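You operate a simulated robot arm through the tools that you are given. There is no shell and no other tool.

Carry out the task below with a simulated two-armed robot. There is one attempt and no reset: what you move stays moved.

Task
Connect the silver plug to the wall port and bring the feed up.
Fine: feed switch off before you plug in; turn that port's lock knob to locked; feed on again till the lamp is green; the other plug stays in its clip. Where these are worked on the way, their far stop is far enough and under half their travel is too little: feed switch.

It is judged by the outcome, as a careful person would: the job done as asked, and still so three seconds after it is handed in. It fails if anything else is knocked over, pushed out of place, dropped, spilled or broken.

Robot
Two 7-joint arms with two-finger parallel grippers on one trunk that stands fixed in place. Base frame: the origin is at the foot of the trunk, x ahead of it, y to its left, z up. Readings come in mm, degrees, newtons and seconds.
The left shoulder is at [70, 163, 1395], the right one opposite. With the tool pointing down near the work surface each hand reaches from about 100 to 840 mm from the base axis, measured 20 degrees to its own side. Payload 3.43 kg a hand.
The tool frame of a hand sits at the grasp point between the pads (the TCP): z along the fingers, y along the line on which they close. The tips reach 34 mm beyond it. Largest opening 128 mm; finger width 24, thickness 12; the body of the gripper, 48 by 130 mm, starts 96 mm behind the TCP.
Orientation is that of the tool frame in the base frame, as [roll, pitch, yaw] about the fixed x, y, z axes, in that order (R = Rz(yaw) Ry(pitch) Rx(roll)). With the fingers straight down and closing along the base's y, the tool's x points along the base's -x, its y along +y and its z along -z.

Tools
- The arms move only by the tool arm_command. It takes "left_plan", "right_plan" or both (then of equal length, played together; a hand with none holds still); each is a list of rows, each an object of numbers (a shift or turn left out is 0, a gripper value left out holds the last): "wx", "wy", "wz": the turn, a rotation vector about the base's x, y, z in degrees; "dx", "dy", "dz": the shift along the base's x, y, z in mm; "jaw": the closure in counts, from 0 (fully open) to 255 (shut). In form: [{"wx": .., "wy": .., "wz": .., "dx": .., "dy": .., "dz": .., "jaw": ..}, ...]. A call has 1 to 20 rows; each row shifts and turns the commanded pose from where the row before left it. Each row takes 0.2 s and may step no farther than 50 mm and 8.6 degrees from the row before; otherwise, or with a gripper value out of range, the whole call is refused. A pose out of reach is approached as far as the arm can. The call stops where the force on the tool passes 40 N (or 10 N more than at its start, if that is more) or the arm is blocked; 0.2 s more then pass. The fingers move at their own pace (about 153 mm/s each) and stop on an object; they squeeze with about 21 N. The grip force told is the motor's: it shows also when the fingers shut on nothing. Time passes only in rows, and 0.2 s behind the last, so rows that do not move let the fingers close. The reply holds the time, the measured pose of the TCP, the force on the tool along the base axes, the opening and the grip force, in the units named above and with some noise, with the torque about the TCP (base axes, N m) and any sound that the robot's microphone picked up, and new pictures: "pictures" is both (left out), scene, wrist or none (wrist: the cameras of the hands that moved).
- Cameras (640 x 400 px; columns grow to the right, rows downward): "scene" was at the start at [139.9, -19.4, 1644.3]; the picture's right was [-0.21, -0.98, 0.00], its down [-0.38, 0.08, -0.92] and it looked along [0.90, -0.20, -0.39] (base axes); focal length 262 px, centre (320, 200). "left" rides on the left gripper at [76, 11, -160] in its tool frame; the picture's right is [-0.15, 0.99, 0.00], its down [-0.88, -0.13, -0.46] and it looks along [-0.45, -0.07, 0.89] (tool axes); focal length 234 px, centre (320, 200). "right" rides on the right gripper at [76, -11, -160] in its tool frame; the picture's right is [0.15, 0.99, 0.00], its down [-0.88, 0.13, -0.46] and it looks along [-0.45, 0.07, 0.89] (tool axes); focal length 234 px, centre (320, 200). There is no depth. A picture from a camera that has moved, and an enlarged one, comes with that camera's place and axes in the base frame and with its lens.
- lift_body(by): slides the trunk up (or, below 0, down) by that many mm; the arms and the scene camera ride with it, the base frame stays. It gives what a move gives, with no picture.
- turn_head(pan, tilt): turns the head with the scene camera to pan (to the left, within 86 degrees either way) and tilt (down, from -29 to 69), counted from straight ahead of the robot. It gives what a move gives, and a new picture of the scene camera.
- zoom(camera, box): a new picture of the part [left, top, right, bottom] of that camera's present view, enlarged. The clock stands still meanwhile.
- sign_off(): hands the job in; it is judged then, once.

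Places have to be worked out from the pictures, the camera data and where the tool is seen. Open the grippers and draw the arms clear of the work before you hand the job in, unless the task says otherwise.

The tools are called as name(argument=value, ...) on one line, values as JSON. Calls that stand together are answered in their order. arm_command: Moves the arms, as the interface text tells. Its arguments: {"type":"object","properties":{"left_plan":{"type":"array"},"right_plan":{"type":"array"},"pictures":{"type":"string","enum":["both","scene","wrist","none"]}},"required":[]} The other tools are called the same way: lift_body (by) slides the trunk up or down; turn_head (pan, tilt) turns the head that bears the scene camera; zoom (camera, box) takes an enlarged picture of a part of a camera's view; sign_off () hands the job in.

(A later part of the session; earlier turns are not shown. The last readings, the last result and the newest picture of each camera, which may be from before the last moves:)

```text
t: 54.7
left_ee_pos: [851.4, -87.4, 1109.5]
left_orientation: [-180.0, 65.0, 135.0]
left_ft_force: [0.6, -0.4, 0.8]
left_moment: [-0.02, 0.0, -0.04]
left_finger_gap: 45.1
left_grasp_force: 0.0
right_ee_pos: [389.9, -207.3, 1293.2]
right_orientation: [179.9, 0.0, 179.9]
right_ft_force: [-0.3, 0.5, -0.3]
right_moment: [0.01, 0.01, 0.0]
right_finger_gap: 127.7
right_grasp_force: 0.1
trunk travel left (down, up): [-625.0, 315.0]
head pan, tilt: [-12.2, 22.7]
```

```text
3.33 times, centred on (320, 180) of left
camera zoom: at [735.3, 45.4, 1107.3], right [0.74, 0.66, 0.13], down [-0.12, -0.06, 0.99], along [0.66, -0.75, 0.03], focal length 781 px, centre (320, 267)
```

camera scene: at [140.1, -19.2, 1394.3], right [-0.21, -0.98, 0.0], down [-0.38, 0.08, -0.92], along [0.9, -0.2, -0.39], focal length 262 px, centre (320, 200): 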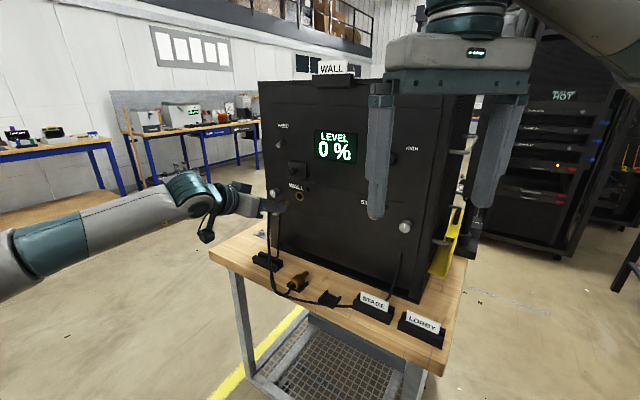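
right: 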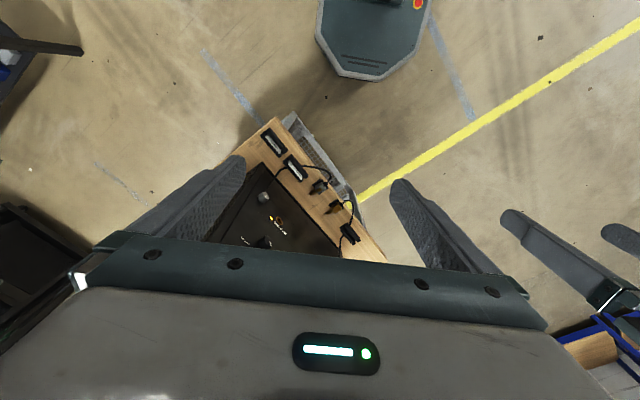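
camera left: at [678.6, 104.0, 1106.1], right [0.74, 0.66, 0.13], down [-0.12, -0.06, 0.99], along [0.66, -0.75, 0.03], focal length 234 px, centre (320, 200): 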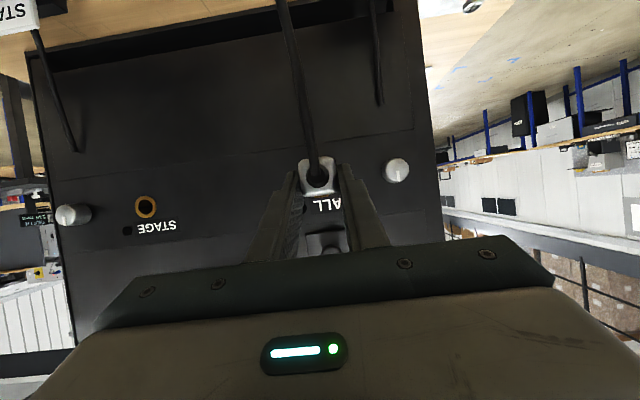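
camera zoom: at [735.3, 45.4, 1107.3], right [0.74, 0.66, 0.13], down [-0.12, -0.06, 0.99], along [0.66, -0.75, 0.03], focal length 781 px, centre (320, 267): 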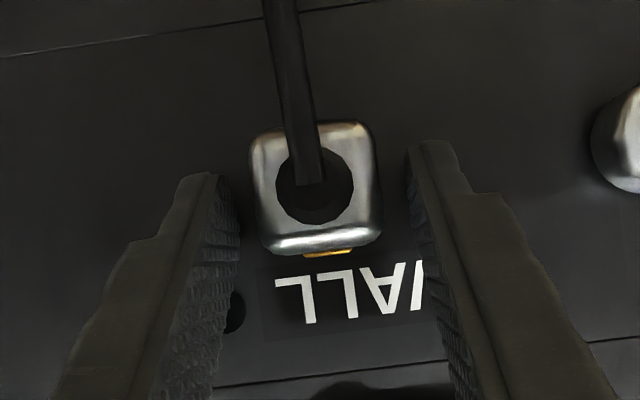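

The plug stayed put when released. I'll back straight out 80 mm to inspect its depth.

arm_command(left_plan=[{"dx": -10, "dy": 10}, {"dx": -15, "dy": 15}, {"dx": -16, "dy": 16}, {"dx": -16, "dy": 16}], pictures="both")

zoom(camera="scene", box=[270, 175, 330, 215])

zoom(camera="left", box=[240, 120, 400, 240])

```text
t: 55.7
left_ee_pos: [795.4, -28.6, 1108.2]
left_orientation: [179.9, 65.1, 135.0]
left_ft_force: [0.4, -0.8, -0.9]
left_moment: [-0.02, -0.01, -0.01]
left_finger_gap: 45.3
left_grasp_force: 0.0
right_ee_pos: [389.5, -206.0, 1293.6]
right_orientation: [180.0, 0.0, 180.0]
right_ft_force: [-0.7, 0.6, -0.3]
right_moment: [-0.01, 0.01, 0.04]
right_finger_gap: 127.6
right_grasp_force: 0.1
trunk travel left (down, up): [-625.0, 315.0]
head pan, tilt: [-12.2, 22.7]
camera scene: at [139.4, -18.3, 1394.4], right [-0.21, -0.98, 0.0], down [-0.38, 0.08, -0.92], along [0.9, -0.2, -0.38], focal length 262 px, centre (320, 200)
camera left: at [678.5, 103.9, 1107.4], right [0.74, 0.66, 0.13], down [-0.12, -0.06, 0.99], along [0.66, -0.75, 0.03], focal length 234 px, centre (320, 200)
```

scene: 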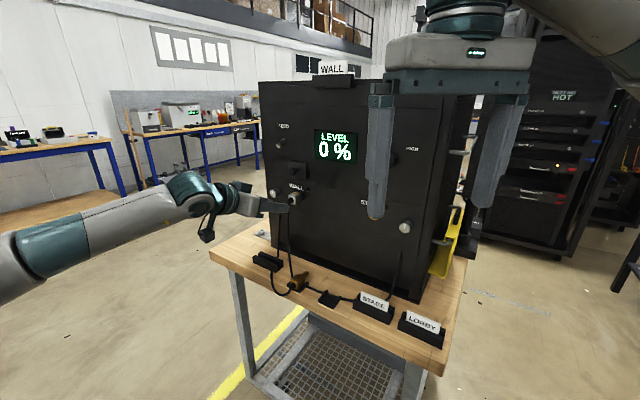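
left: 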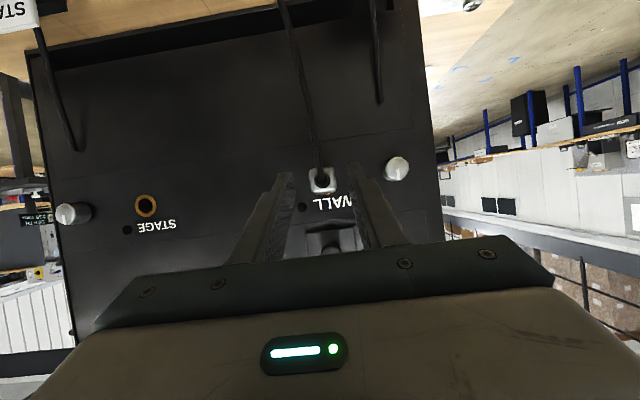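

```text
10.00 times, centred on (300, 195) of scene
camera zoom: at [139.4, -18.3, 1394.4], right [-0.21, -0.98, 0.0], down [-0.38, 0.08, -0.92], along [0.9, -0.2, -0.38], focal length 2616 px, centre (520, 250)
```

zoom: 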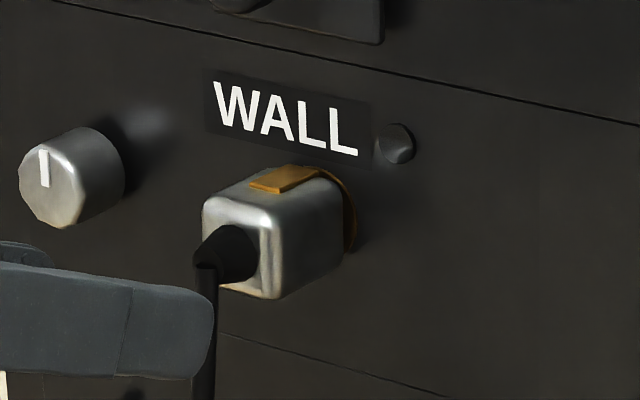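

```text
3.33 times, centred on (320, 180) of left
camera zoom: at [678.5, 103.9, 1107.4], right [0.74, 0.66, 0.13], down [-0.12, -0.06, 0.99], along [0.66, -0.75, 0.03], focal length 781 px, centre (320, 267)
```

zoom: 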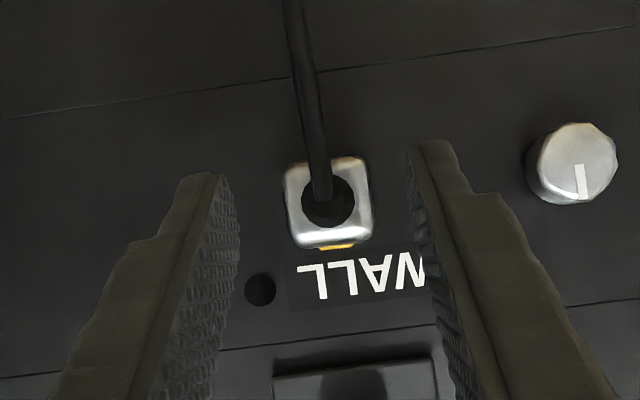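

The silver plug is in the WALL port, body close to the ring. To confirm it's fully seated (not just fingertips having touched the panel), I'll re-grip it about 6 mm further back and push again.

arm_command(left_plan=[{"dx": 16, "dy": -16}, {"dx": 16, "dy": -16}, {"dx": 12, "dy": -12}, {"dx": 8.5, "dy": -8.5}, {"jaw": 190}, {"jaw": 255}, {}, {}], pictures="none")

zoom(camera="scene", box=[270, 175, 330, 215])

zoom(camera="left", box=[240, 120, 400, 240])

```text
t: 57.5
left_ee_pos: [847.9, -83.3, 1108.8]
left_orientation: [179.9, 65.1, 135.0]
left_ft_force: [1.3, -0.2, -0.5]
left_moment: [-0.04, -0.03, 0.04]
left_finger_gap: 29.4
left_grasp_force: 21.0
right_ee_pos: [389.3, -207.4, 1293.7]
right_orientation: [-180.0, 0.0, -180.0]
right_ft_force: [-0.7, 0.1, -0.6]
right_moment: [0.01, -0.01, 0.02]
right_finger_gap: 128.0
right_grasp_force: 0.1
trunk travel left (down, up): [-625.0, 315.0]
head pan, tilt: [-12.2, 22.7]
```

```text
10.00 times, centred on (300, 195) of scene
camera zoom: at [140.3, -19.4, 1394.3], right [-0.21, -0.98, 0.0], down [-0.38, 0.08, -0.92], along [0.9, -0.2, -0.39], focal length 2616 px, centre (520, 250)
```

zoom: 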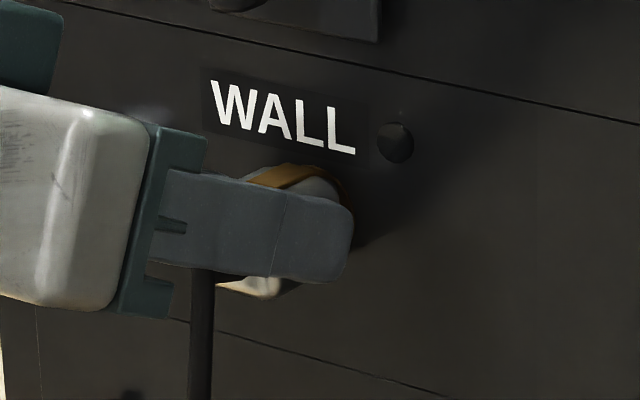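

```text
3.33 times, centred on (320, 180) of left
camera zoom: at [731.7, 50.1, 1106.5], right [0.74, 0.66, 0.13], down [-0.12, -0.06, 0.99], along [0.66, -0.75, 0.03], focal length 781 px, centre (320, 267)
```

zoom: 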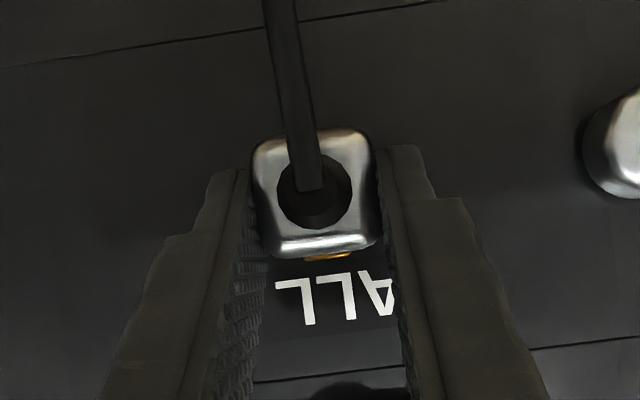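

Re-gripped 6 mm further back. Now a push of 3 mm to see whether the plug moves deeper or is already on its stop.

arm_command(left_plan=[{"dx": 0.7, "dy": -0.7}, {"dx": 0.7, "dy": -0.7}, {"dx": 0.7, "dy": -0.7}, {}], pictures="none")

zoom(camera="left", box=[240, 120, 400, 240])

```text
t: 58.5
left_ee_pos: [848.1, -82.5, 1108.7]
left_orientation: [-179.9, 65.0, 135.1]
left_ft_force: [-12.3, 8.5, -5.0]
left_moment: [0.3, 0.36, -0.16]
left_finger_gap: 29.1
left_grasp_force: 20.4
right_ee_pos: [387.3, -205.8, 1293.7]
right_orientation: [-179.9, -0.1, -180.0]
right_ft_force: [-0.4, 0.4, 1.1]
right_moment: [0.01, 0.02, 0.02]
right_finger_gap: 128.0
right_grasp_force: 0.1
trunk travel left (down, up): [-625.0, 315.0]
head pan, tilt: [-12.2, 22.7]
```

```text
3.33 times, centred on (320, 180) of left
camera zoom: at [731.9, 49.9, 1106.7], right [0.74, 0.66, 0.13], down [-0.12, -0.06, 0.99], along [0.66, -0.75, 0.03], focal length 781 px, centre (320, 267)
```

zoom: 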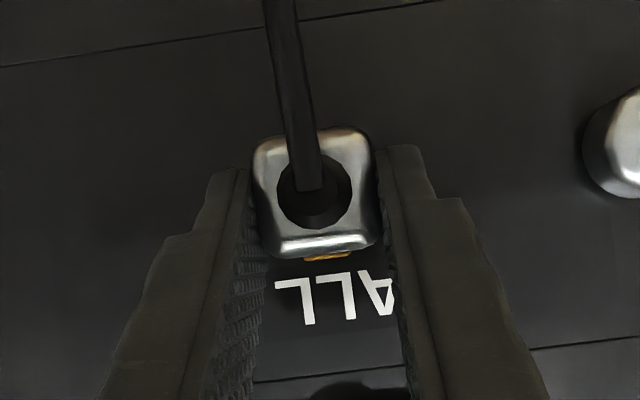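

The push met immediate resistance (15 N with no motion), so the plug is seated. I'll press once a little harder (≈25 N) to rule out a last detent.

arm_command(left_plan=[{"dx": 0.7, "dy": -0.7}, {"dx": 0.7, "dy": -0.7}, {}], pictures="none")

zoom(camera="left", box=[240, 120, 400, 240])

```text
t: 59.3
left_ee_pos: [850.3, -84.7, 1110.5]
left_orientation: [179.9, 65.1, 135.1]
left_ft_force: [-11.7, 10.2, -3.8]
left_moment: [0.28, 0.32, -0.08]
left_finger_gap: 29.4
left_grasp_force: 20.7
right_ee_pos: [388.2, -205.9, 1293.9]
right_orientation: [-179.8, 0.1, 179.9]
right_ft_force: [-0.1, 0.3, 0.7]
right_moment: [0.0, -0.01, -0.02]
right_finger_gap: 128.2
right_grasp_force: 0.0
trunk travel left (down, up): [-625.0, 315.0]
head pan, tilt: [-12.2, 22.7]
```

```text
3.33 times, centred on (320, 180) of left
camera zoom: at [733.5, 48.3, 1107.9], right [0.74, 0.66, 0.13], down [-0.12, -0.06, 0.99], along [0.66, -0.75, 0.03], focal length 781 px, centre (320, 267)
```

zoom: 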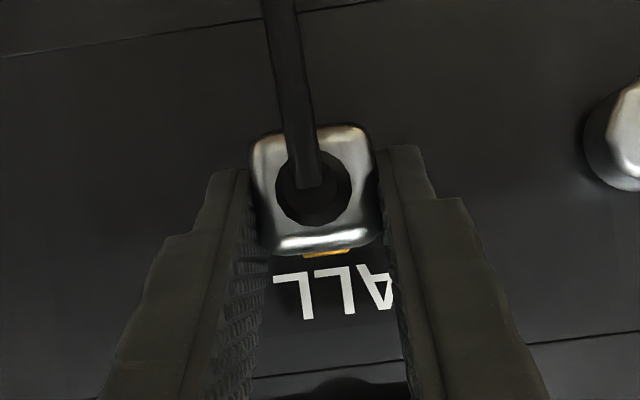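

Force saturates at ~16 N because the fingers start to slip, so I want a side view of the seat gap. I'll release, retract the left hand well outward, and then bring the right hand's camera in to look along the panel.

arm_command(left_plan=[{"dx": -1.4, "dy": 1.4}, {"dx": -1.4, "dy": 1.4}, {"jaw": 190}, {"jaw": 160}, {}, {"dx": -15, "dy": 15}, {"dx": -25, "dy": 25}, {"dx": -30, "dy": 30}, {"dx": -30, "dy": 30}], pictures="none")

zoom(camera="scene", box=[282, 180, 318, 204])

zoom(camera="left", box=[280, 140, 380, 215])

```text
t: 61.3
left_ee_pos: [747.9, 18.8, 1108.6]
left_orientation: [-179.8, 65.0, 135.2]
left_ft_force: [-0.2, -0.1, -0.9]
left_moment: [0.06, 0.0, -0.03]
left_finger_gap: 47.4
left_grasp_force: 0.1
right_ee_pos: [388.3, -205.5, 1293.4]
right_orientation: [-179.9, 0.0, 180.0]
right_ft_force: [0.2, 0.3, -0.5]
right_moment: [-0.01, -0.03, 0.02]
right_finger_gap: 128.0
right_grasp_force: 0.0
trunk travel left (down, up): [-625.0, 315.0]
head pan, tilt: [-12.2, 22.7]
```

```text
16.00 times, centred on (300, 192) of scene
camera zoom: at [138.8, -17.5, 1394.5], right [-0.21, -0.98, 0.0], down [-0.38, 0.08, -0.92], along [0.9, -0.2, -0.38], focal length 4185 px, centre (640, 328)
```

zoom: 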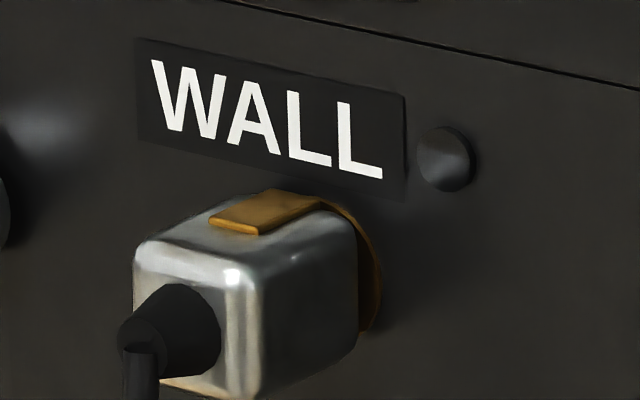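

```text
5.33 times, centred on (330, 178) of left
camera zoom: at [630.8, 151.4, 1107.4], right [0.74, 0.66, 0.13], down [-0.12, -0.06, 0.99], along [0.66, -0.75, 0.03], focal length 1249 px, centre (267, 320)
```

zoom: 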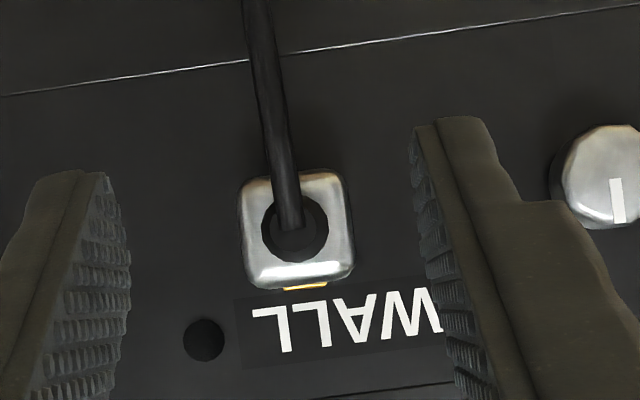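

The close-up still shows a sliver of ring beside the body, so I can't tell whether a few mm of gap remain. I'll bring the right hand's camera around to look along the panel at the plug (staying >35 mm off the panel and away from the left hand).

arm_command(right_plan=[{"wy": -7.875, "dx": 15, "dy": 2, "dz": -10}, {"wy": -7.875, "dx": 15, "dy": 2, "dz": -10}, {"wy": -7.875, "dx": 20, "dy": 3, "dz": -13}, {"wy": -7.875, "dx": 20, "dy": 3, "dz": -13}, {"wy": -7.875, "dx": 20, "dy": 3, "dz": -13}, {"wy": -7.875, "dx": 20, "dy": 3, "dz": -13}, {"wy": -7.875, "dx": 20, "dy": 3, "dz": -13}, {"wy": -7.875, "dx": 20, "dy": 3, "dz": -13}, {"wz": 7.5, "dx": 20, "dy": 5, "dz": -13}, {"wz": 7.5, "dx": 20, "dy": 5, "dz": -13}, {"wz": 7.5, "dx": 20, "dy": 5, "dz": -13}, {"wz": 7.5, "dx": 20, "dy": 6, "dz": -13}, {"wz": 7.5, "dx": 20, "dy": 6, "dz": -13}, {"wz": 7.5, "dx": 20, "dy": 6, "dz": -13}], pictures="both")

```text
t: 64.3
left_ee_pos: [749.0, 17.1, 1108.4]
left_orientation: [-179.9, 64.9, 135.1]
left_ft_force: [-0.6, -0.3, -0.2]
left_moment: [0.02, 0.0, -0.03]
left_finger_gap: 47.7
left_grasp_force: 0.1
right_ee_pos: [663.6, -151.5, 1117.6]
right_orientation: [179.7, 63.0, -135.2]
right_ft_force: [-0.5, 0.5, 0.4]
right_moment: [0.02, -0.01, 0.03]
right_finger_gap: 128.0
right_grasp_force: 0.0
right hand out of reach, approached as far as the arm can: row 8
trunk travel left (down, up): [-625.0, 315.0]
head pan, tilt: [-12.2, 22.7]
camera scene: at [141.2, -19.7, 1394.2], right [-0.21, -0.98, 0.0], down [-0.38, 0.08, -0.92], along [0.9, -0.2, -0.39], focal length 262 px, centre (320, 200)
camera right: at [547.1, -285.1, 1121.8], right [-0.75, 0.65, -0.13], down [-0.1, 0.09, 0.99], along [0.66, 0.75, 0.0], focal length 234 px, centre (320, 200)
```

scene: 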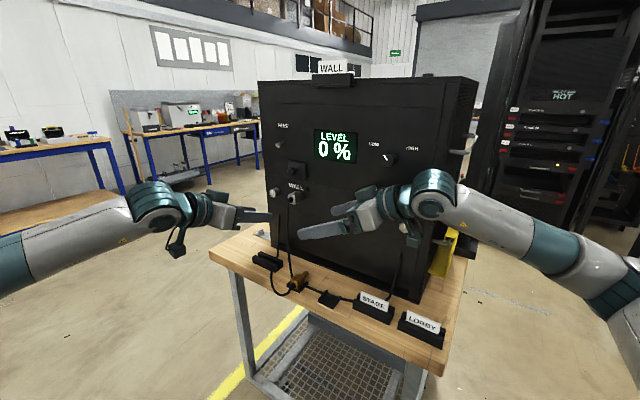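
right: 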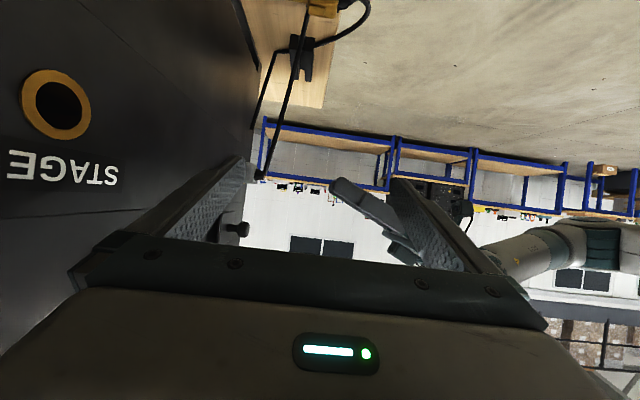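

The right camera is in place, but its own finger hides the plug. I'll close the right gripper to clear the line of sight and zoom on the plug.

arm_command(right_plan=[{"jaw": 230}, {}, {}], pictures="wrist")

zoom(camera="right", box=[205, 140, 285, 200])

```text
t: 65.1
left_ee_pos: [749.0, 17.1, 1108.8]
left_orientation: [180.0, 65.0, 135.0]
left_ft_force: [0.2, 0.2, 0.0]
left_moment: [0.03, 0.01, 0.02]
left_finger_gap: 47.8
left_grasp_force: 0.0
right_ee_pos: [662.7, -151.2, 1118.4]
right_orientation: [179.9, 62.9, -135.1]
right_ft_force: [0.1, 0.2, -0.9]
right_moment: [0.01, 0.02, 0.04]
right_finger_gap: 12.8
right_grasp_force: 0.0
trunk travel left (down, up): [-625.0, 315.0]
head pan, tilt: [-12.2, 22.7]
camera right: at [545.6, -284.9, 1122.8], right [-0.75, 0.65, -0.13], down [-0.1, 0.09, 0.99], along [0.66, 0.75, 0.0], focal length 234 px, centre (320, 200)
```

right: 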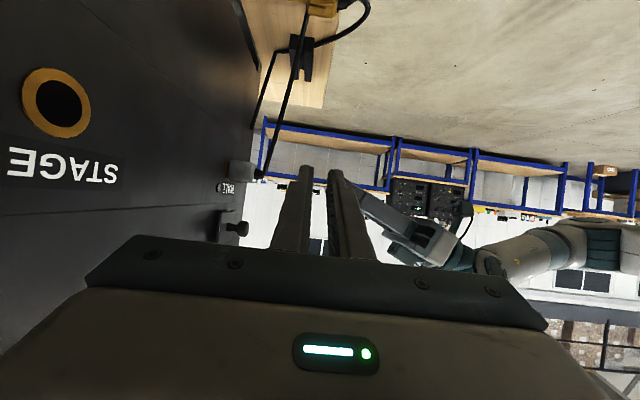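

```text
6.67 times, centred on (245, 170) of right
camera zoom: at [545.6, -284.9, 1122.8], right [-0.75, 0.65, -0.13], down [-0.1, 0.09, 0.99], along [0.66, 0.75, 0.0], focal length 1561 px, centre (820, 400)
```

zoom: 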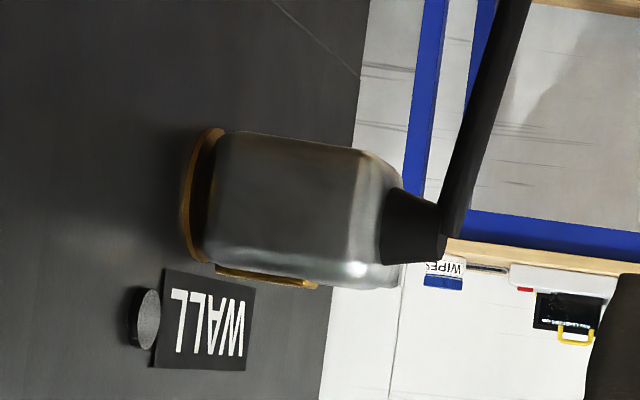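

The side view shows the plug body, the ring, and a dark band between them. I'll zoom closer to judge the gap.

zoom(camera="right", box=[220, 150, 256, 186])

zoom(camera="right", box=[20, 60, 100, 140])

```text
11.11 times, centred on (238, 168) of right
camera zoom: at [545.6, -284.9, 1122.8], right [-0.75, 0.65, -0.13], down [-0.1, 0.09, 0.99], along [0.66, 0.75, 0.0], focal length 2602 px, centre (1231, 556)
```

zoom: 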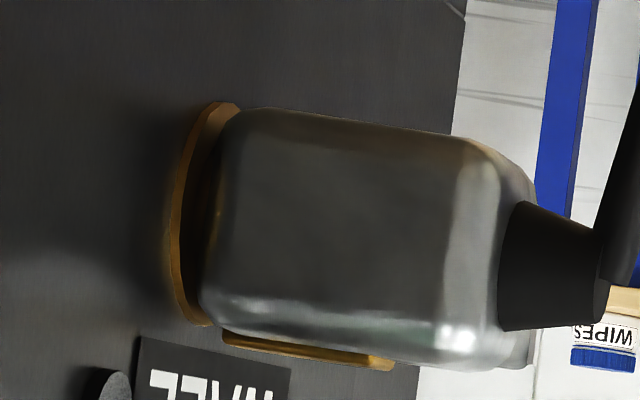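

```text
5.00 times, centred on (60, 100) of right
camera zoom: at [545.6, -284.9, 1122.8], right [-0.75, 0.65, -0.13], down [-0.1, 0.09, 0.99], along [0.66, 0.75, 0.0], focal length 1171 px, centre (1620, 700)
```

zoom: 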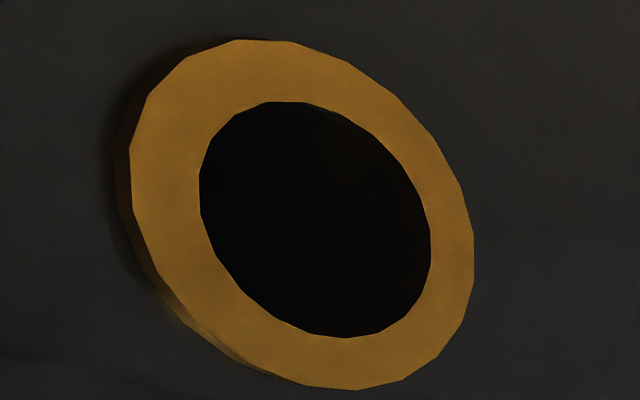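

The side view suggests about 3 mm still separate the body from the ring. I'll level the left tool, set a 20 mm finger gap to straddle the boot, and push on the plug's rear face; first get into position just behind it.

arm_command(left_plan=[{"wx": -5.893, "wy": -5.893, "dz": -4.5, "jaw": 215}, {"wx": -5.893, "wy": -5.893, "dz": -4.5}, {"wx": -5.893, "wy": -5.893, "dz": -4.5}, {"dx": 15, "dy": -15}, {"dx": 15, "dy": -15}, {"dx": 15, "dy": -15}, {"dx": 15, "dy": -15}, {"dx": 9, "dy": -9}], pictures="wrist")

zoom(camera="right", box=[205, 140, 285, 200])

zoom(camera="left", box=[270, 100, 370, 200])

zoom(camera="scene", box=[270, 175, 330, 215])

```text
t: 66.9
left_ee_pos: [816.1, -52.4, 1095.2]
left_orientation: [-38.8, 90.0, -83.8]
left_ft_force: [0.6, -0.1, 0.1]
left_moment: [0.06, -0.02, 0.01]
left_finger_gap: 20.4
left_grasp_force: 0.1
right_ee_pos: [662.1, -151.8, 1117.5]
right_orientation: [179.9, 63.0, -135.1]
right_ft_force: [0.9, -0.5, 0.3]
right_moment: [0.0, 0.02, -0.03]
right_finger_gap: 12.6
right_grasp_force: 0.1
trunk travel left (down, up): [-625.0, 315.0]
head pan, tilt: [-12.2, 22.7]
camera left: at [712.9, 68.3, 1018.8], right [0.7, 0.7, 0.15], down [-0.41, 0.23, 0.88], along [0.58, -0.68, 0.45], focal length 234 px, centre (320, 200)
```

left: 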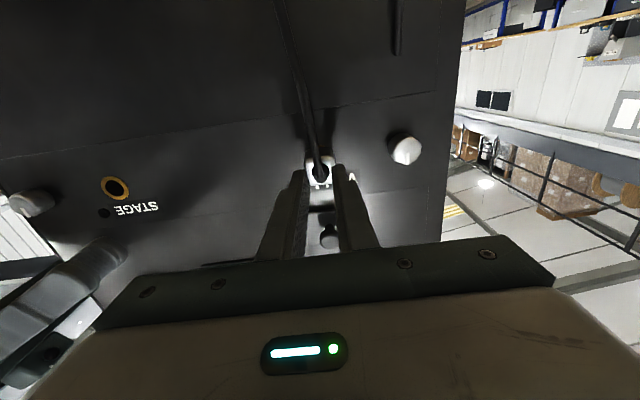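

```text
6.67 times, centred on (245, 170) of right
camera zoom: at [545.8, -285.0, 1122.6], right [-0.75, 0.65, -0.13], down [-0.1, 0.09, 0.99], along [0.66, 0.75, 0.0], focal length 1561 px, centre (820, 400)
```

zoom: 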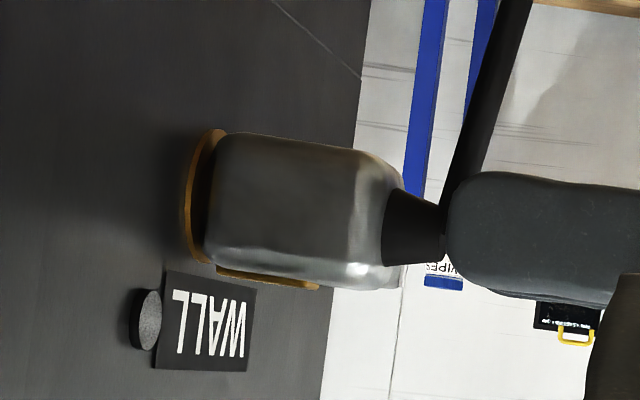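

```text
4.00 times, centred on (320, 150) of left
camera zoom: at [712.9, 68.3, 1018.8], right [0.7, 0.7, 0.15], down [-0.41, 0.23, 0.88], along [0.58, -0.68, 0.45], focal length 937 px, centre (320, 400)
```

zoom: 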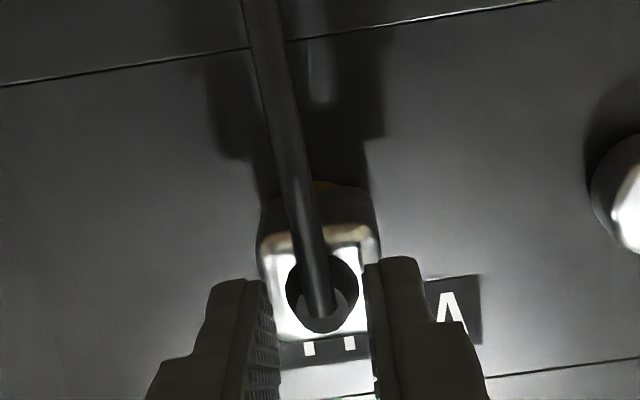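

```text
10.00 times, centred on (300, 195) of scene
camera zoom: at [140.1, -19.6, 1394.3], right [-0.21, -0.98, 0.0], down [-0.38, 0.08, -0.92], along [0.9, -0.2, -0.39], focal length 2616 px, centre (520, 250)
```

zoom: 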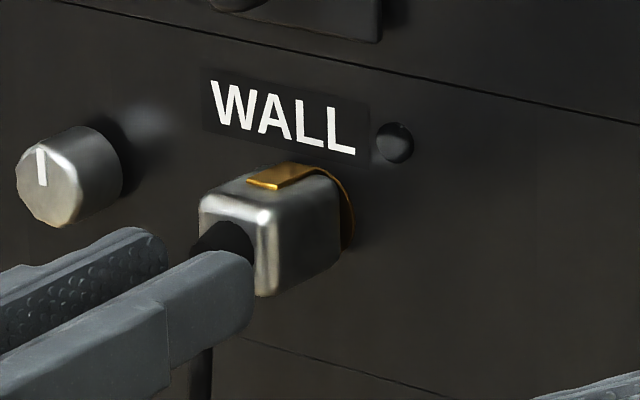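

The fingers straddle the boot symmetrically at axis height, tips about 13 mm behind the rear face. I'll advance and press on the rear face in small steps.

arm_command(left_plan=[{"dx": 3.5, "dy": -3.5}, {"dx": 3.5, "dy": -3.5}, {"dx": 1.4, "dy": -1.4}, {"dx": 0.7, "dy": -0.7}, {"dx": 0.7, "dy": -0.7}], pictures="none")

zoom(camera="right", box=[205, 140, 285, 200])

```text
t: 68.1
left_ee_pos: [827.3, -62.0, 1095.7]
left_orientation: [141.8, 90.0, 96.8]
left_ft_force: [0.6, -0.2, -0.1]
left_moment: [-0.02, 0.0, 0.02]
left_finger_gap: 20.0
left_grasp_force: 0.1
right_ee_pos: [663.9, -152.3, 1118.4]
right_orientation: [179.8, 63.0, -134.9]
right_ft_force: [0.2, -0.6, 0.7]
right_moment: [0.02, -0.05, 0.01]
right_finger_gap: 12.7
right_grasp_force: 0.0
trunk travel left (down, up): [-625.0, 315.0]
head pan, tilt: [-12.2, 22.7]
```

```text
6.67 times, centred on (245, 170) of right
camera zoom: at [545.7, -284.9, 1122.7], right [-0.75, 0.65, -0.13], down [-0.1, 0.09, 0.99], along [0.66, 0.75, 0.0], focal length 1561 px, centre (820, 400)
```

zoom: 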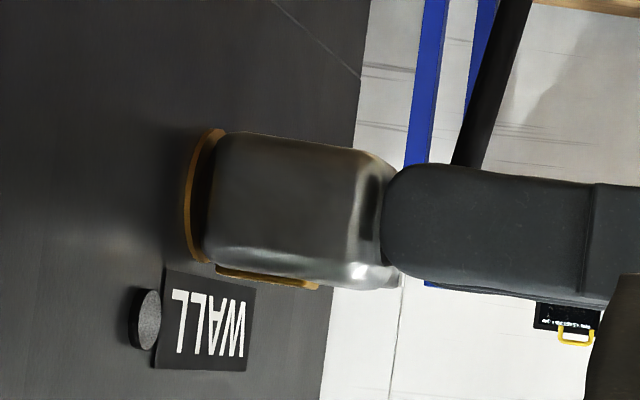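

Tips are just reaching the rounded rear edge, no force yet. I'll continue pressing in 1 mm steps.

arm_command(left_plan=[{"dx": 0.7, "dy": -0.7}, {"dx": 0.7, "dy": -0.7}, {"dx": 0.7, "dy": -0.7}, {"dx": 0.7, "dy": -0.7}], pictures="none")

zoom(camera="right", box=[205, 140, 285, 200])

```text
t: 69.1
left_ee_pos: [828.4, -63.0, 1094.2]
left_orientation: [117.9, 90.0, 72.9]
left_ft_force: [-12.0, 8.6, -4.4]
left_moment: [0.25, 0.18, -0.12]
left_finger_gap: 19.9
left_grasp_force: 0.0
right_ee_pos: [661.3, -150.8, 1118.2]
right_orientation: [-179.8, 63.0, -134.8]
right_ft_force: [0.6, -0.9, -0.5]
right_moment: [-0.02, 0.03, 0.01]
right_finger_gap: 12.3
right_grasp_force: 0.0
trunk travel left (down, up): [-625.0, 315.0]
head pan, tilt: [-12.2, 22.7]
```

```text
6.67 times, centred on (245, 170) of right
camera zoom: at [544.4, -283.2, 1123.7], right [-0.75, 0.65, -0.13], down [-0.1, 0.09, 0.99], along [0.66, 0.75, 0.0], focal length 1561 px, centre (820, 400)
```

zoom: 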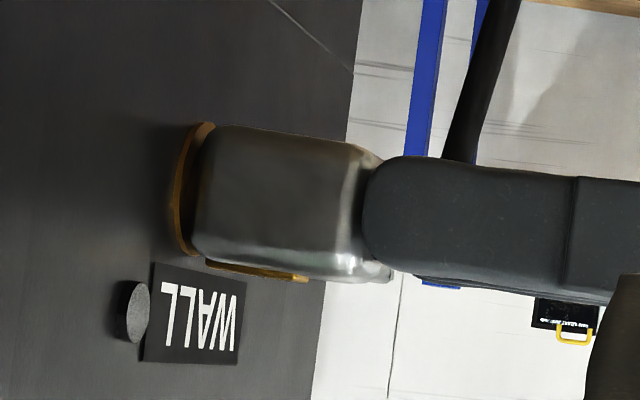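

Pressing with 15 N the plug hasn't moved relative to the ring. I'll increase to about 30 N to test for a detent.

arm_command(left_plan=[{"dx": 0.7, "dy": -0.7}, {"dx": 0.7, "dy": -0.7}, {"dx": 0.7, "dy": -0.7}, {"dx": 0.7, "dy": -0.7}], pictures="none")

zoom(camera="right", box=[205, 140, 285, 200])

```text
t: 70.0
left_ee_pos: [830.0, -62.0, 1094.9]
left_orientation: [-116.8, 89.9, -161.7]
left_ft_force: [-25.4, 19.7, -4.5]
left_moment: [0.3, 0.27, -0.29]
left_finger_gap: 19.9
left_grasp_force: 0.1
right_ee_pos: [659.5, -149.2, 1120.0]
right_orientation: [-179.6, 63.1, -134.6]
right_ft_force: [-0.1, 0.1, -0.1]
right_moment: [-0.01, -0.02, -0.01]
right_finger_gap: 12.3
right_grasp_force: 0.1
trunk travel left (down, up): [-625.0, 315.0]
head pan, tilt: [-12.2, 22.7]
stopped in row 4 (left hand): the force on the tool passed its limit at 41 N (the readings are from after the stop); the commanded pose is now the measured one
```

```text
6.67 times, centred on (245, 170) of right
camera zoom: at [542.7, -281.8, 1125.0], right [-0.75, 0.65, -0.13], down [-0.1, 0.09, 0.99], along [0.66, 0.75, 0.0], focal length 1561 px, centre (820, 400)
```

zoom: 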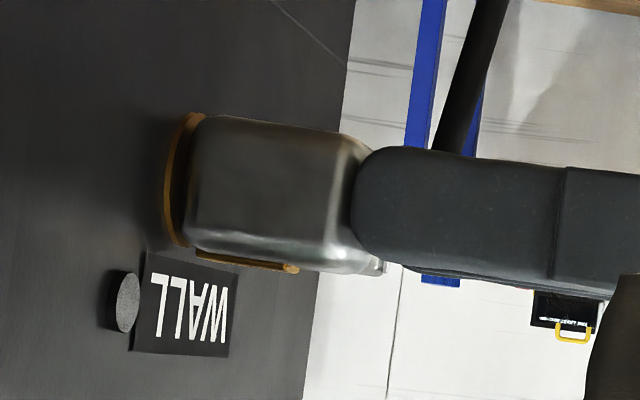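

Even at 41 N the plug did not move relative to the ring, so it is hard on its stop: seated. Next is the WALL lock knob at u≈626; I'll back the left hand off, shift over in front of the knob, open the fingers, and look.

arm_command(left_plan=[{"dx": -7, "dy": 7}, {"dx": -18, "dy": 18}, {"dx": -20, "dy": 20}, {"dx": -20, "dy": 20, "jaw": 150}, {"dx": 20, "dy": 20}, {"dx": 20, "dy": 20}, {"dx": 20, "dy": 20}], pictures="both")

zoom(camera="left", box=[240, 100, 400, 220])

zoom(camera="right", box=[205, 140, 285, 200])

```text
t: 71.6
left_ee_pos: [827.7, 59.6, 1093.0]
left_orientation: [-151.2, 89.8, 163.8]
left_ft_force: [0.2, -0.7, 1.0]
left_moment: [0.04, 0.02, 0.0]
left_finger_gap: 53.1
left_grasp_force: 0.1
right_ee_pos: [661.9, -151.2, 1118.4]
right_orientation: [180.0, 63.1, -135.0]
right_ft_force: [-0.6, 0.3, 0.7]
right_moment: [0.02, 0.0, 0.01]
right_finger_gap: 12.4
right_grasp_force: 0.1
trunk travel left (down, up): [-625.0, 315.0]
head pan, tilt: [-12.2, 22.7]
camera scene: at [140.0, -18.9, 1394.3], right [-0.21, -0.98, 0.0], down [-0.38, 0.08, -0.92], along [0.9, -0.2, -0.39], focal length 262 px, centre (320, 200)
camera left: at [723.6, 180.3, 1017.1], right [0.7, 0.7, 0.15], down [-0.41, 0.23, 0.88], along [0.58, -0.68, 0.45], focal length 234 px, centre (320, 200)
```

scene: 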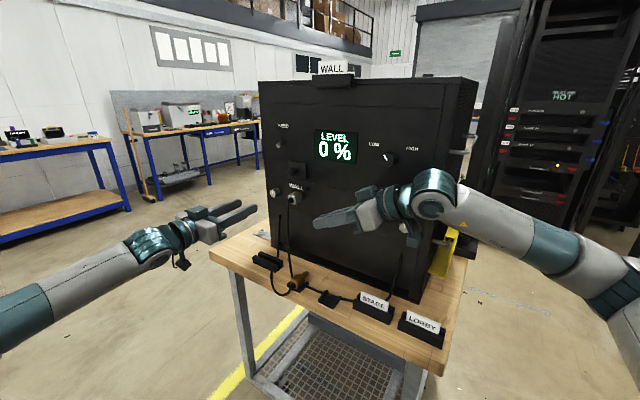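
left: 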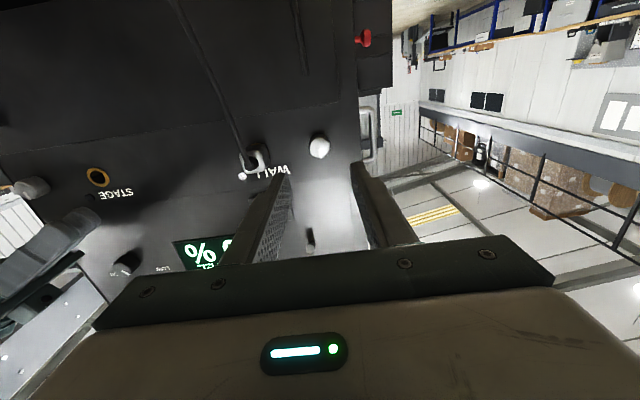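

```text
3.33 times, centred on (320, 160) of left
camera zoom: at [723.6, 180.3, 1017.1], right [0.7, 0.7, 0.15], down [-0.41, 0.23, 0.88], along [0.58, -0.68, 0.45], focal length 781 px, centre (320, 333)
```

zoom: 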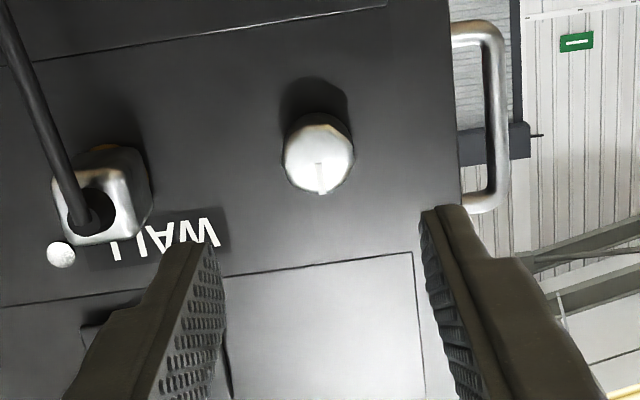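

```text
6.67 times, centred on (245, 170) of right
camera zoom: at [545.8, -284.5, 1122.8], right [-0.75, 0.65, -0.13], down [-0.1, 0.09, 0.99], along [0.66, 0.75, 0.0], focal length 1561 px, centre (820, 400)
```

zoom: 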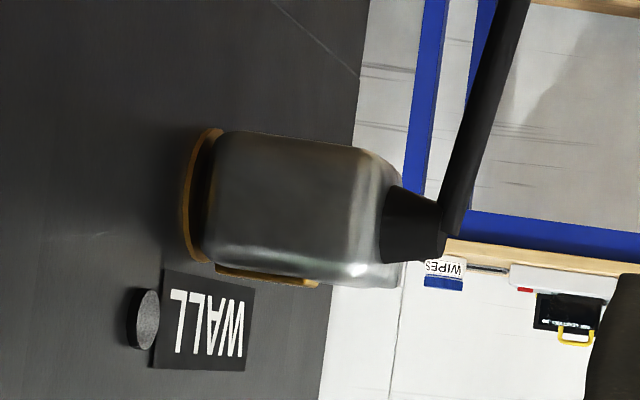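

The plug remains seated and the hand is now in front of the lock knob (u≈627). I'll approach straight toward the knob to just short of its face and see whether the reach allows it.

arm_command(left_plan=[{"dx": 14, "dy": -14, "dz": 1}, {"dx": 14, "dy": -14, "dz": 1}, {"dx": 14, "dy": -14}, {"dx": 14, "dy": -14}, {"dx": 12, "dy": -12}], pictures="both")

zoom(camera="left", box=[240, 100, 400, 220])

zoom(camera="scene", box=[245, 165, 335, 225])

```text
t: 72.8
left_ee_pos: [895.9, -10.2, 1095.7]
left_orientation: [-170.8, 89.8, 144.2]
left_ft_force: [-0.3, 0.2, 0.2]
left_moment: [0.02, 0.02, -0.04]
left_finger_gap: 52.9
left_grasp_force: 0.1
right_ee_pos: [663.2, -152.1, 1117.2]
right_orientation: [179.9, 63.0, -135.0]
right_ft_force: [0.2, 0.3, 0.4]
right_moment: [0.03, 0.01, 0.02]
right_finger_gap: 12.4
right_grasp_force: 0.1
trunk travel left (down, up): [-625.0, 315.0]
head pan, tilt: [-12.2, 22.7]
camera scene: at [140.2, -20.1, 1394.3], right [-0.21, -0.98, 0.0], down [-0.38, 0.08, -0.92], along [0.9, -0.2, -0.39], focal length 262 px, centre (320, 200)
camera left: at [791.0, 110.7, 1019.8], right [0.7, 0.7, 0.15], down [-0.41, 0.23, 0.88], along [0.58, -0.68, 0.45], focal length 234 px, centre (320, 200)
```

scene: 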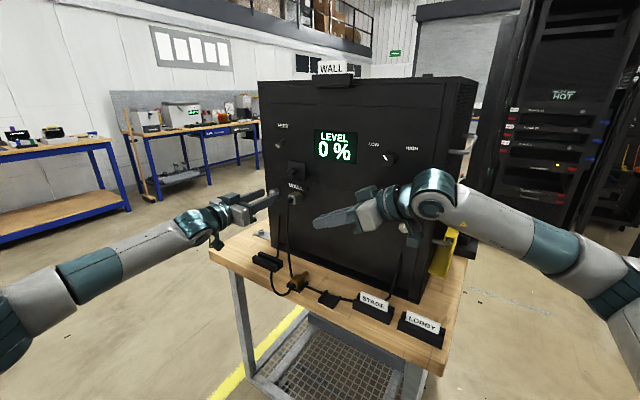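
left: 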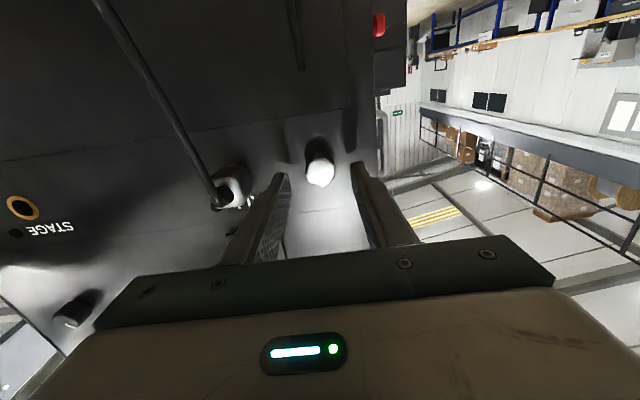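

```text
3.33 times, centred on (320, 160) of left
camera zoom: at [791.0, 110.7, 1019.8], right [0.7, 0.7, 0.15], down [-0.41, 0.23, 0.88], along [0.58, -0.68, 0.45], focal length 781 px, centre (320, 333)
```

zoom: 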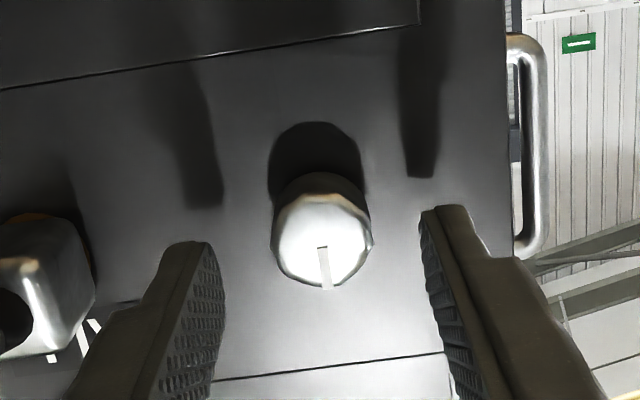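

```text
6.67 times, centred on (290, 195) of scene
camera zoom: at [140.2, -20.1, 1394.3], right [-0.21, -0.98, 0.0], down [-0.38, 0.08, -0.92], along [0.9, -0.2, -0.39], focal length 1744 px, centre (520, 233)
```

zoom: 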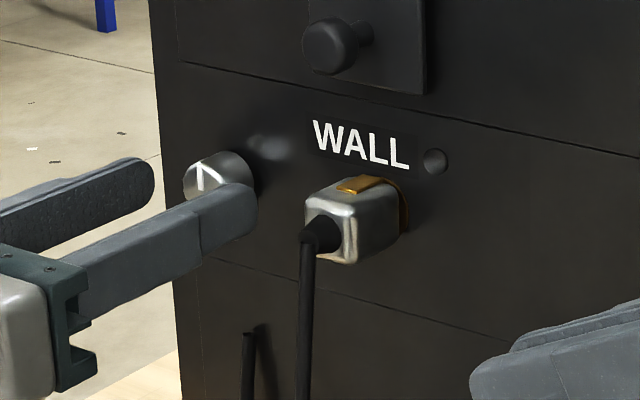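

Still within reach and well centred on the knob. I'll go 22 mm further so the pads straddle the knob, then check.

arm_command(left_plan=[{"dx": 5.2, "dy": -5.2, "dz": -0.5}, {"dx": 5.2, "dy": -5.2, "dz": -0.5}, {"dx": 5.2, "dy": -5.2}], pictures="none")

zoom(camera="left", box=[240, 100, 400, 220])

zoom(camera="scene", box=[245, 165, 335, 225])

```text
t: 73.6
left_ee_pos: [910.6, -25.6, 1094.6]
left_orientation: [-157.9, 89.8, 157.3]
left_ft_force: [0.5, -0.2, -0.4]
left_moment: [0.01, -0.01, 0.0]
left_finger_gap: 52.8
left_grasp_force: 0.0
right_ee_pos: [662.3, -152.2, 1117.2]
right_orientation: [179.9, 63.1, -135.1]
right_ft_force: [0.4, 0.0, -0.5]
right_moment: [0.02, 0.01, 0.01]
right_finger_gap: 12.5
right_grasp_force: 0.0
trunk travel left (down, up): [-625.0, 315.0]
head pan, tilt: [-12.2, 22.7]
```

```text
3.33 times, centred on (320, 160) of left
camera zoom: at [806.3, 95.3, 1019.0], right [0.7, 0.7, 0.15], down [-0.41, 0.23, 0.88], along [0.58, -0.68, 0.45], focal length 781 px, centre (320, 333)
```

zoom: 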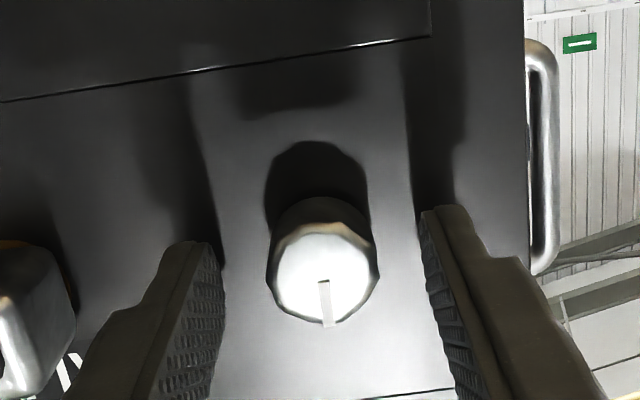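

```text
6.67 times, centred on (290, 195) of scene
camera zoom: at [140.1, -19.7, 1394.3], right [-0.21, -0.98, 0.0], down [-0.38, 0.08, -0.92], along [0.9, -0.2, -0.39], focal length 1744 px, centre (520, 233)
```

zoom: 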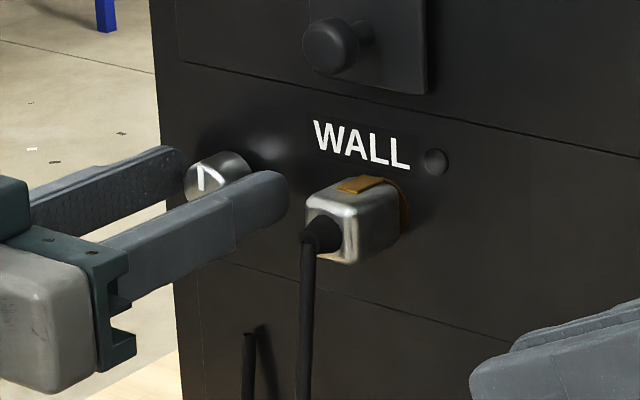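

The hand reaches the knob fully (tips ~7 mm from the panel), centred. I'll close on the knob and try a small clockwise turn (15°), watching the torque and the pointer.

arm_command(left_plan=[{"jaw": 190}, {"jaw": 255}, {}, {}, {"wx": 3.536, "wy": -3.536}, {"wx": 3.536, "wy": -3.536}, {"wx": 3.536, "wy": -3.536}, {}], pictures="none")

zoom(camera="left", box=[240, 100, 400, 220])

zoom(camera="scene", box=[245, 165, 335, 225])

```text
t: 75.4
left_ee_pos: [909.8, -25.0, 1095.6]
left_orientation: [90.3, 75.0, 45.5]
left_ft_force: [4.1, 1.6, 1.6]
left_moment: [0.05, 0.04, -0.3]
left_finger_gap: 27.6
left_grasp_force: 45.1
right_ee_pos: [662.6, -150.8, 1118.5]
right_orientation: [180.0, 63.0, -135.1]
right_ft_force: [-0.1, -0.8, 0.2]
right_moment: [0.01, -0.03, 0.04]
right_finger_gap: 12.5
right_grasp_force: 0.1
trunk travel left (down, up): [-625.0, 315.0]
head pan, tilt: [-12.2, 22.7]
```

```text
3.33 times, centred on (320, 160) of left
camera zoom: at [820.0, 109.4, 1024.5], right [0.65, 0.65, 0.4], down [-0.57, 0.07, 0.82], along [0.5, -0.76, 0.42], focal length 781 px, centre (320, 333)
```

zoom: 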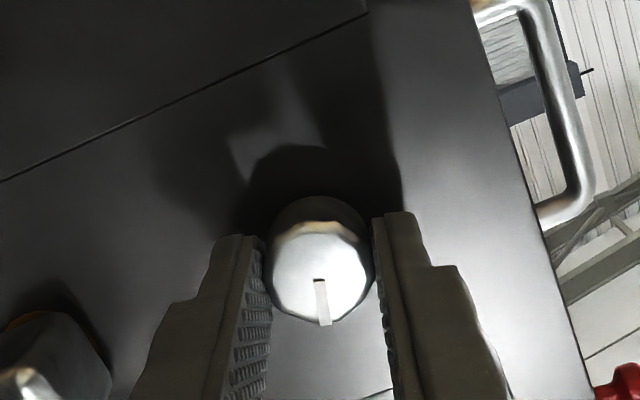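

```text
6.67 times, centred on (290, 195) of scene
camera zoom: at [140.3, -19.0, 1394.3], right [-0.21, -0.98, 0.0], down [-0.38, 0.08, -0.92], along [0.9, -0.2, -0.39], focal length 1744 px, centre (520, 233)
```

zoom: 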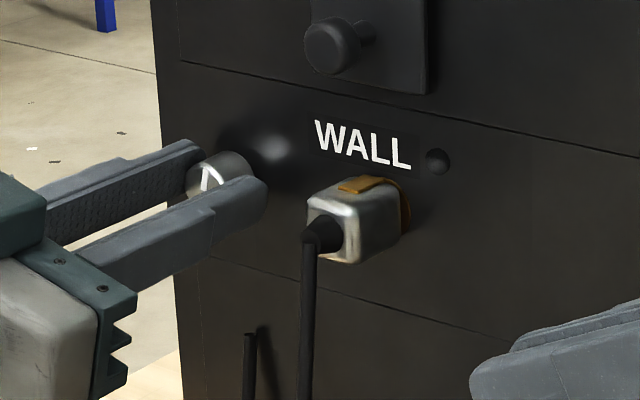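

The knob turned 15° clockwise with the fingers with practically no torque. I'll continue clockwise in 7.5° steps up to about 60° and check.

arm_command(left_plan=[{"wx": 5.303, "wy": -5.303}, {"wx": 5.303, "wy": -5.303}, {"wx": 5.303, "wy": -5.303}, {"wx": 5.303, "wy": -5.303}, {"wx": 5.303, "wy": -5.303}, {"wx": 5.303, "wy": -5.303}], pictures="none")

zoom(camera="left", box=[240, 100, 400, 220])

zoom(camera="scene", box=[245, 165, 335, 225])

```text
t: 76.8
left_ee_pos: [910.1, -26.5, 1094.0]
left_orientation: [90.4, 30.0, 45.1]
left_ft_force: [-5.9, 1.6, -4.5]
left_moment: [-0.19, -0.18, 0.36]
left_finger_gap: 27.7
left_grasp_force: 45.3
right_ee_pos: [661.2, -152.2, 1117.9]
right_orientation: [179.9, 63.1, -135.0]
right_ft_force: [0.3, -0.2, -1.1]
right_moment: [0.02, 0.0, 0.01]
right_finger_gap: 12.3
right_grasp_force: 0.1
trunk travel left (down, up): [-625.0, 315.0]
head pan, tilt: [-12.2, 22.7]
```

```text
3.33 times, centred on (320, 160) of left
camera zoom: at [848.2, 137.4, 1066.1], right [0.26, 0.26, 0.93], down [-0.91, -0.26, 0.33], along [0.33, -0.93, 0.16], focal length 781 px, centre (320, 333)
```

zoom: 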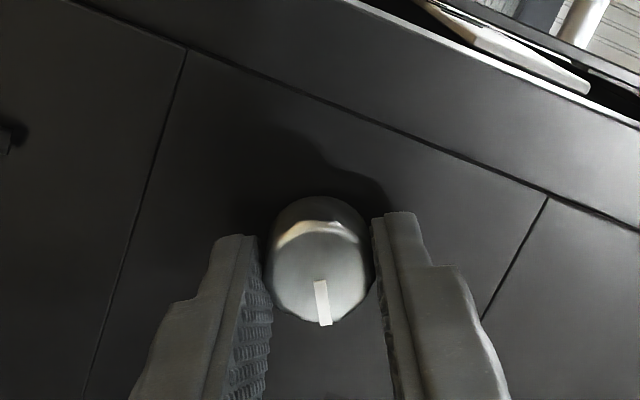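

```text
6.67 times, centred on (290, 195) of scene
camera zoom: at [139.5, -19.3, 1394.3], right [-0.21, -0.98, 0.0], down [-0.38, 0.08, -0.92], along [0.9, -0.2, -0.39], focal length 1744 px, centre (520, 233)
```

zoom: 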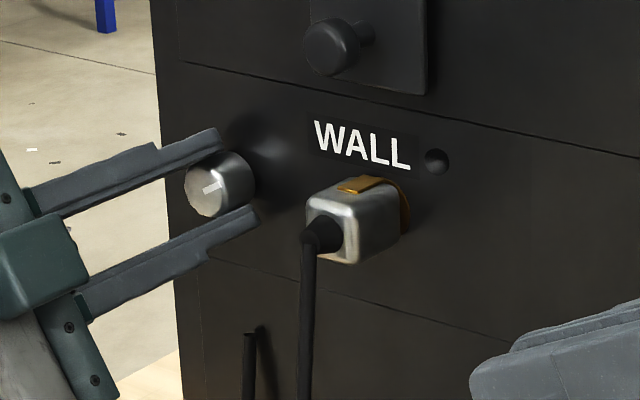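

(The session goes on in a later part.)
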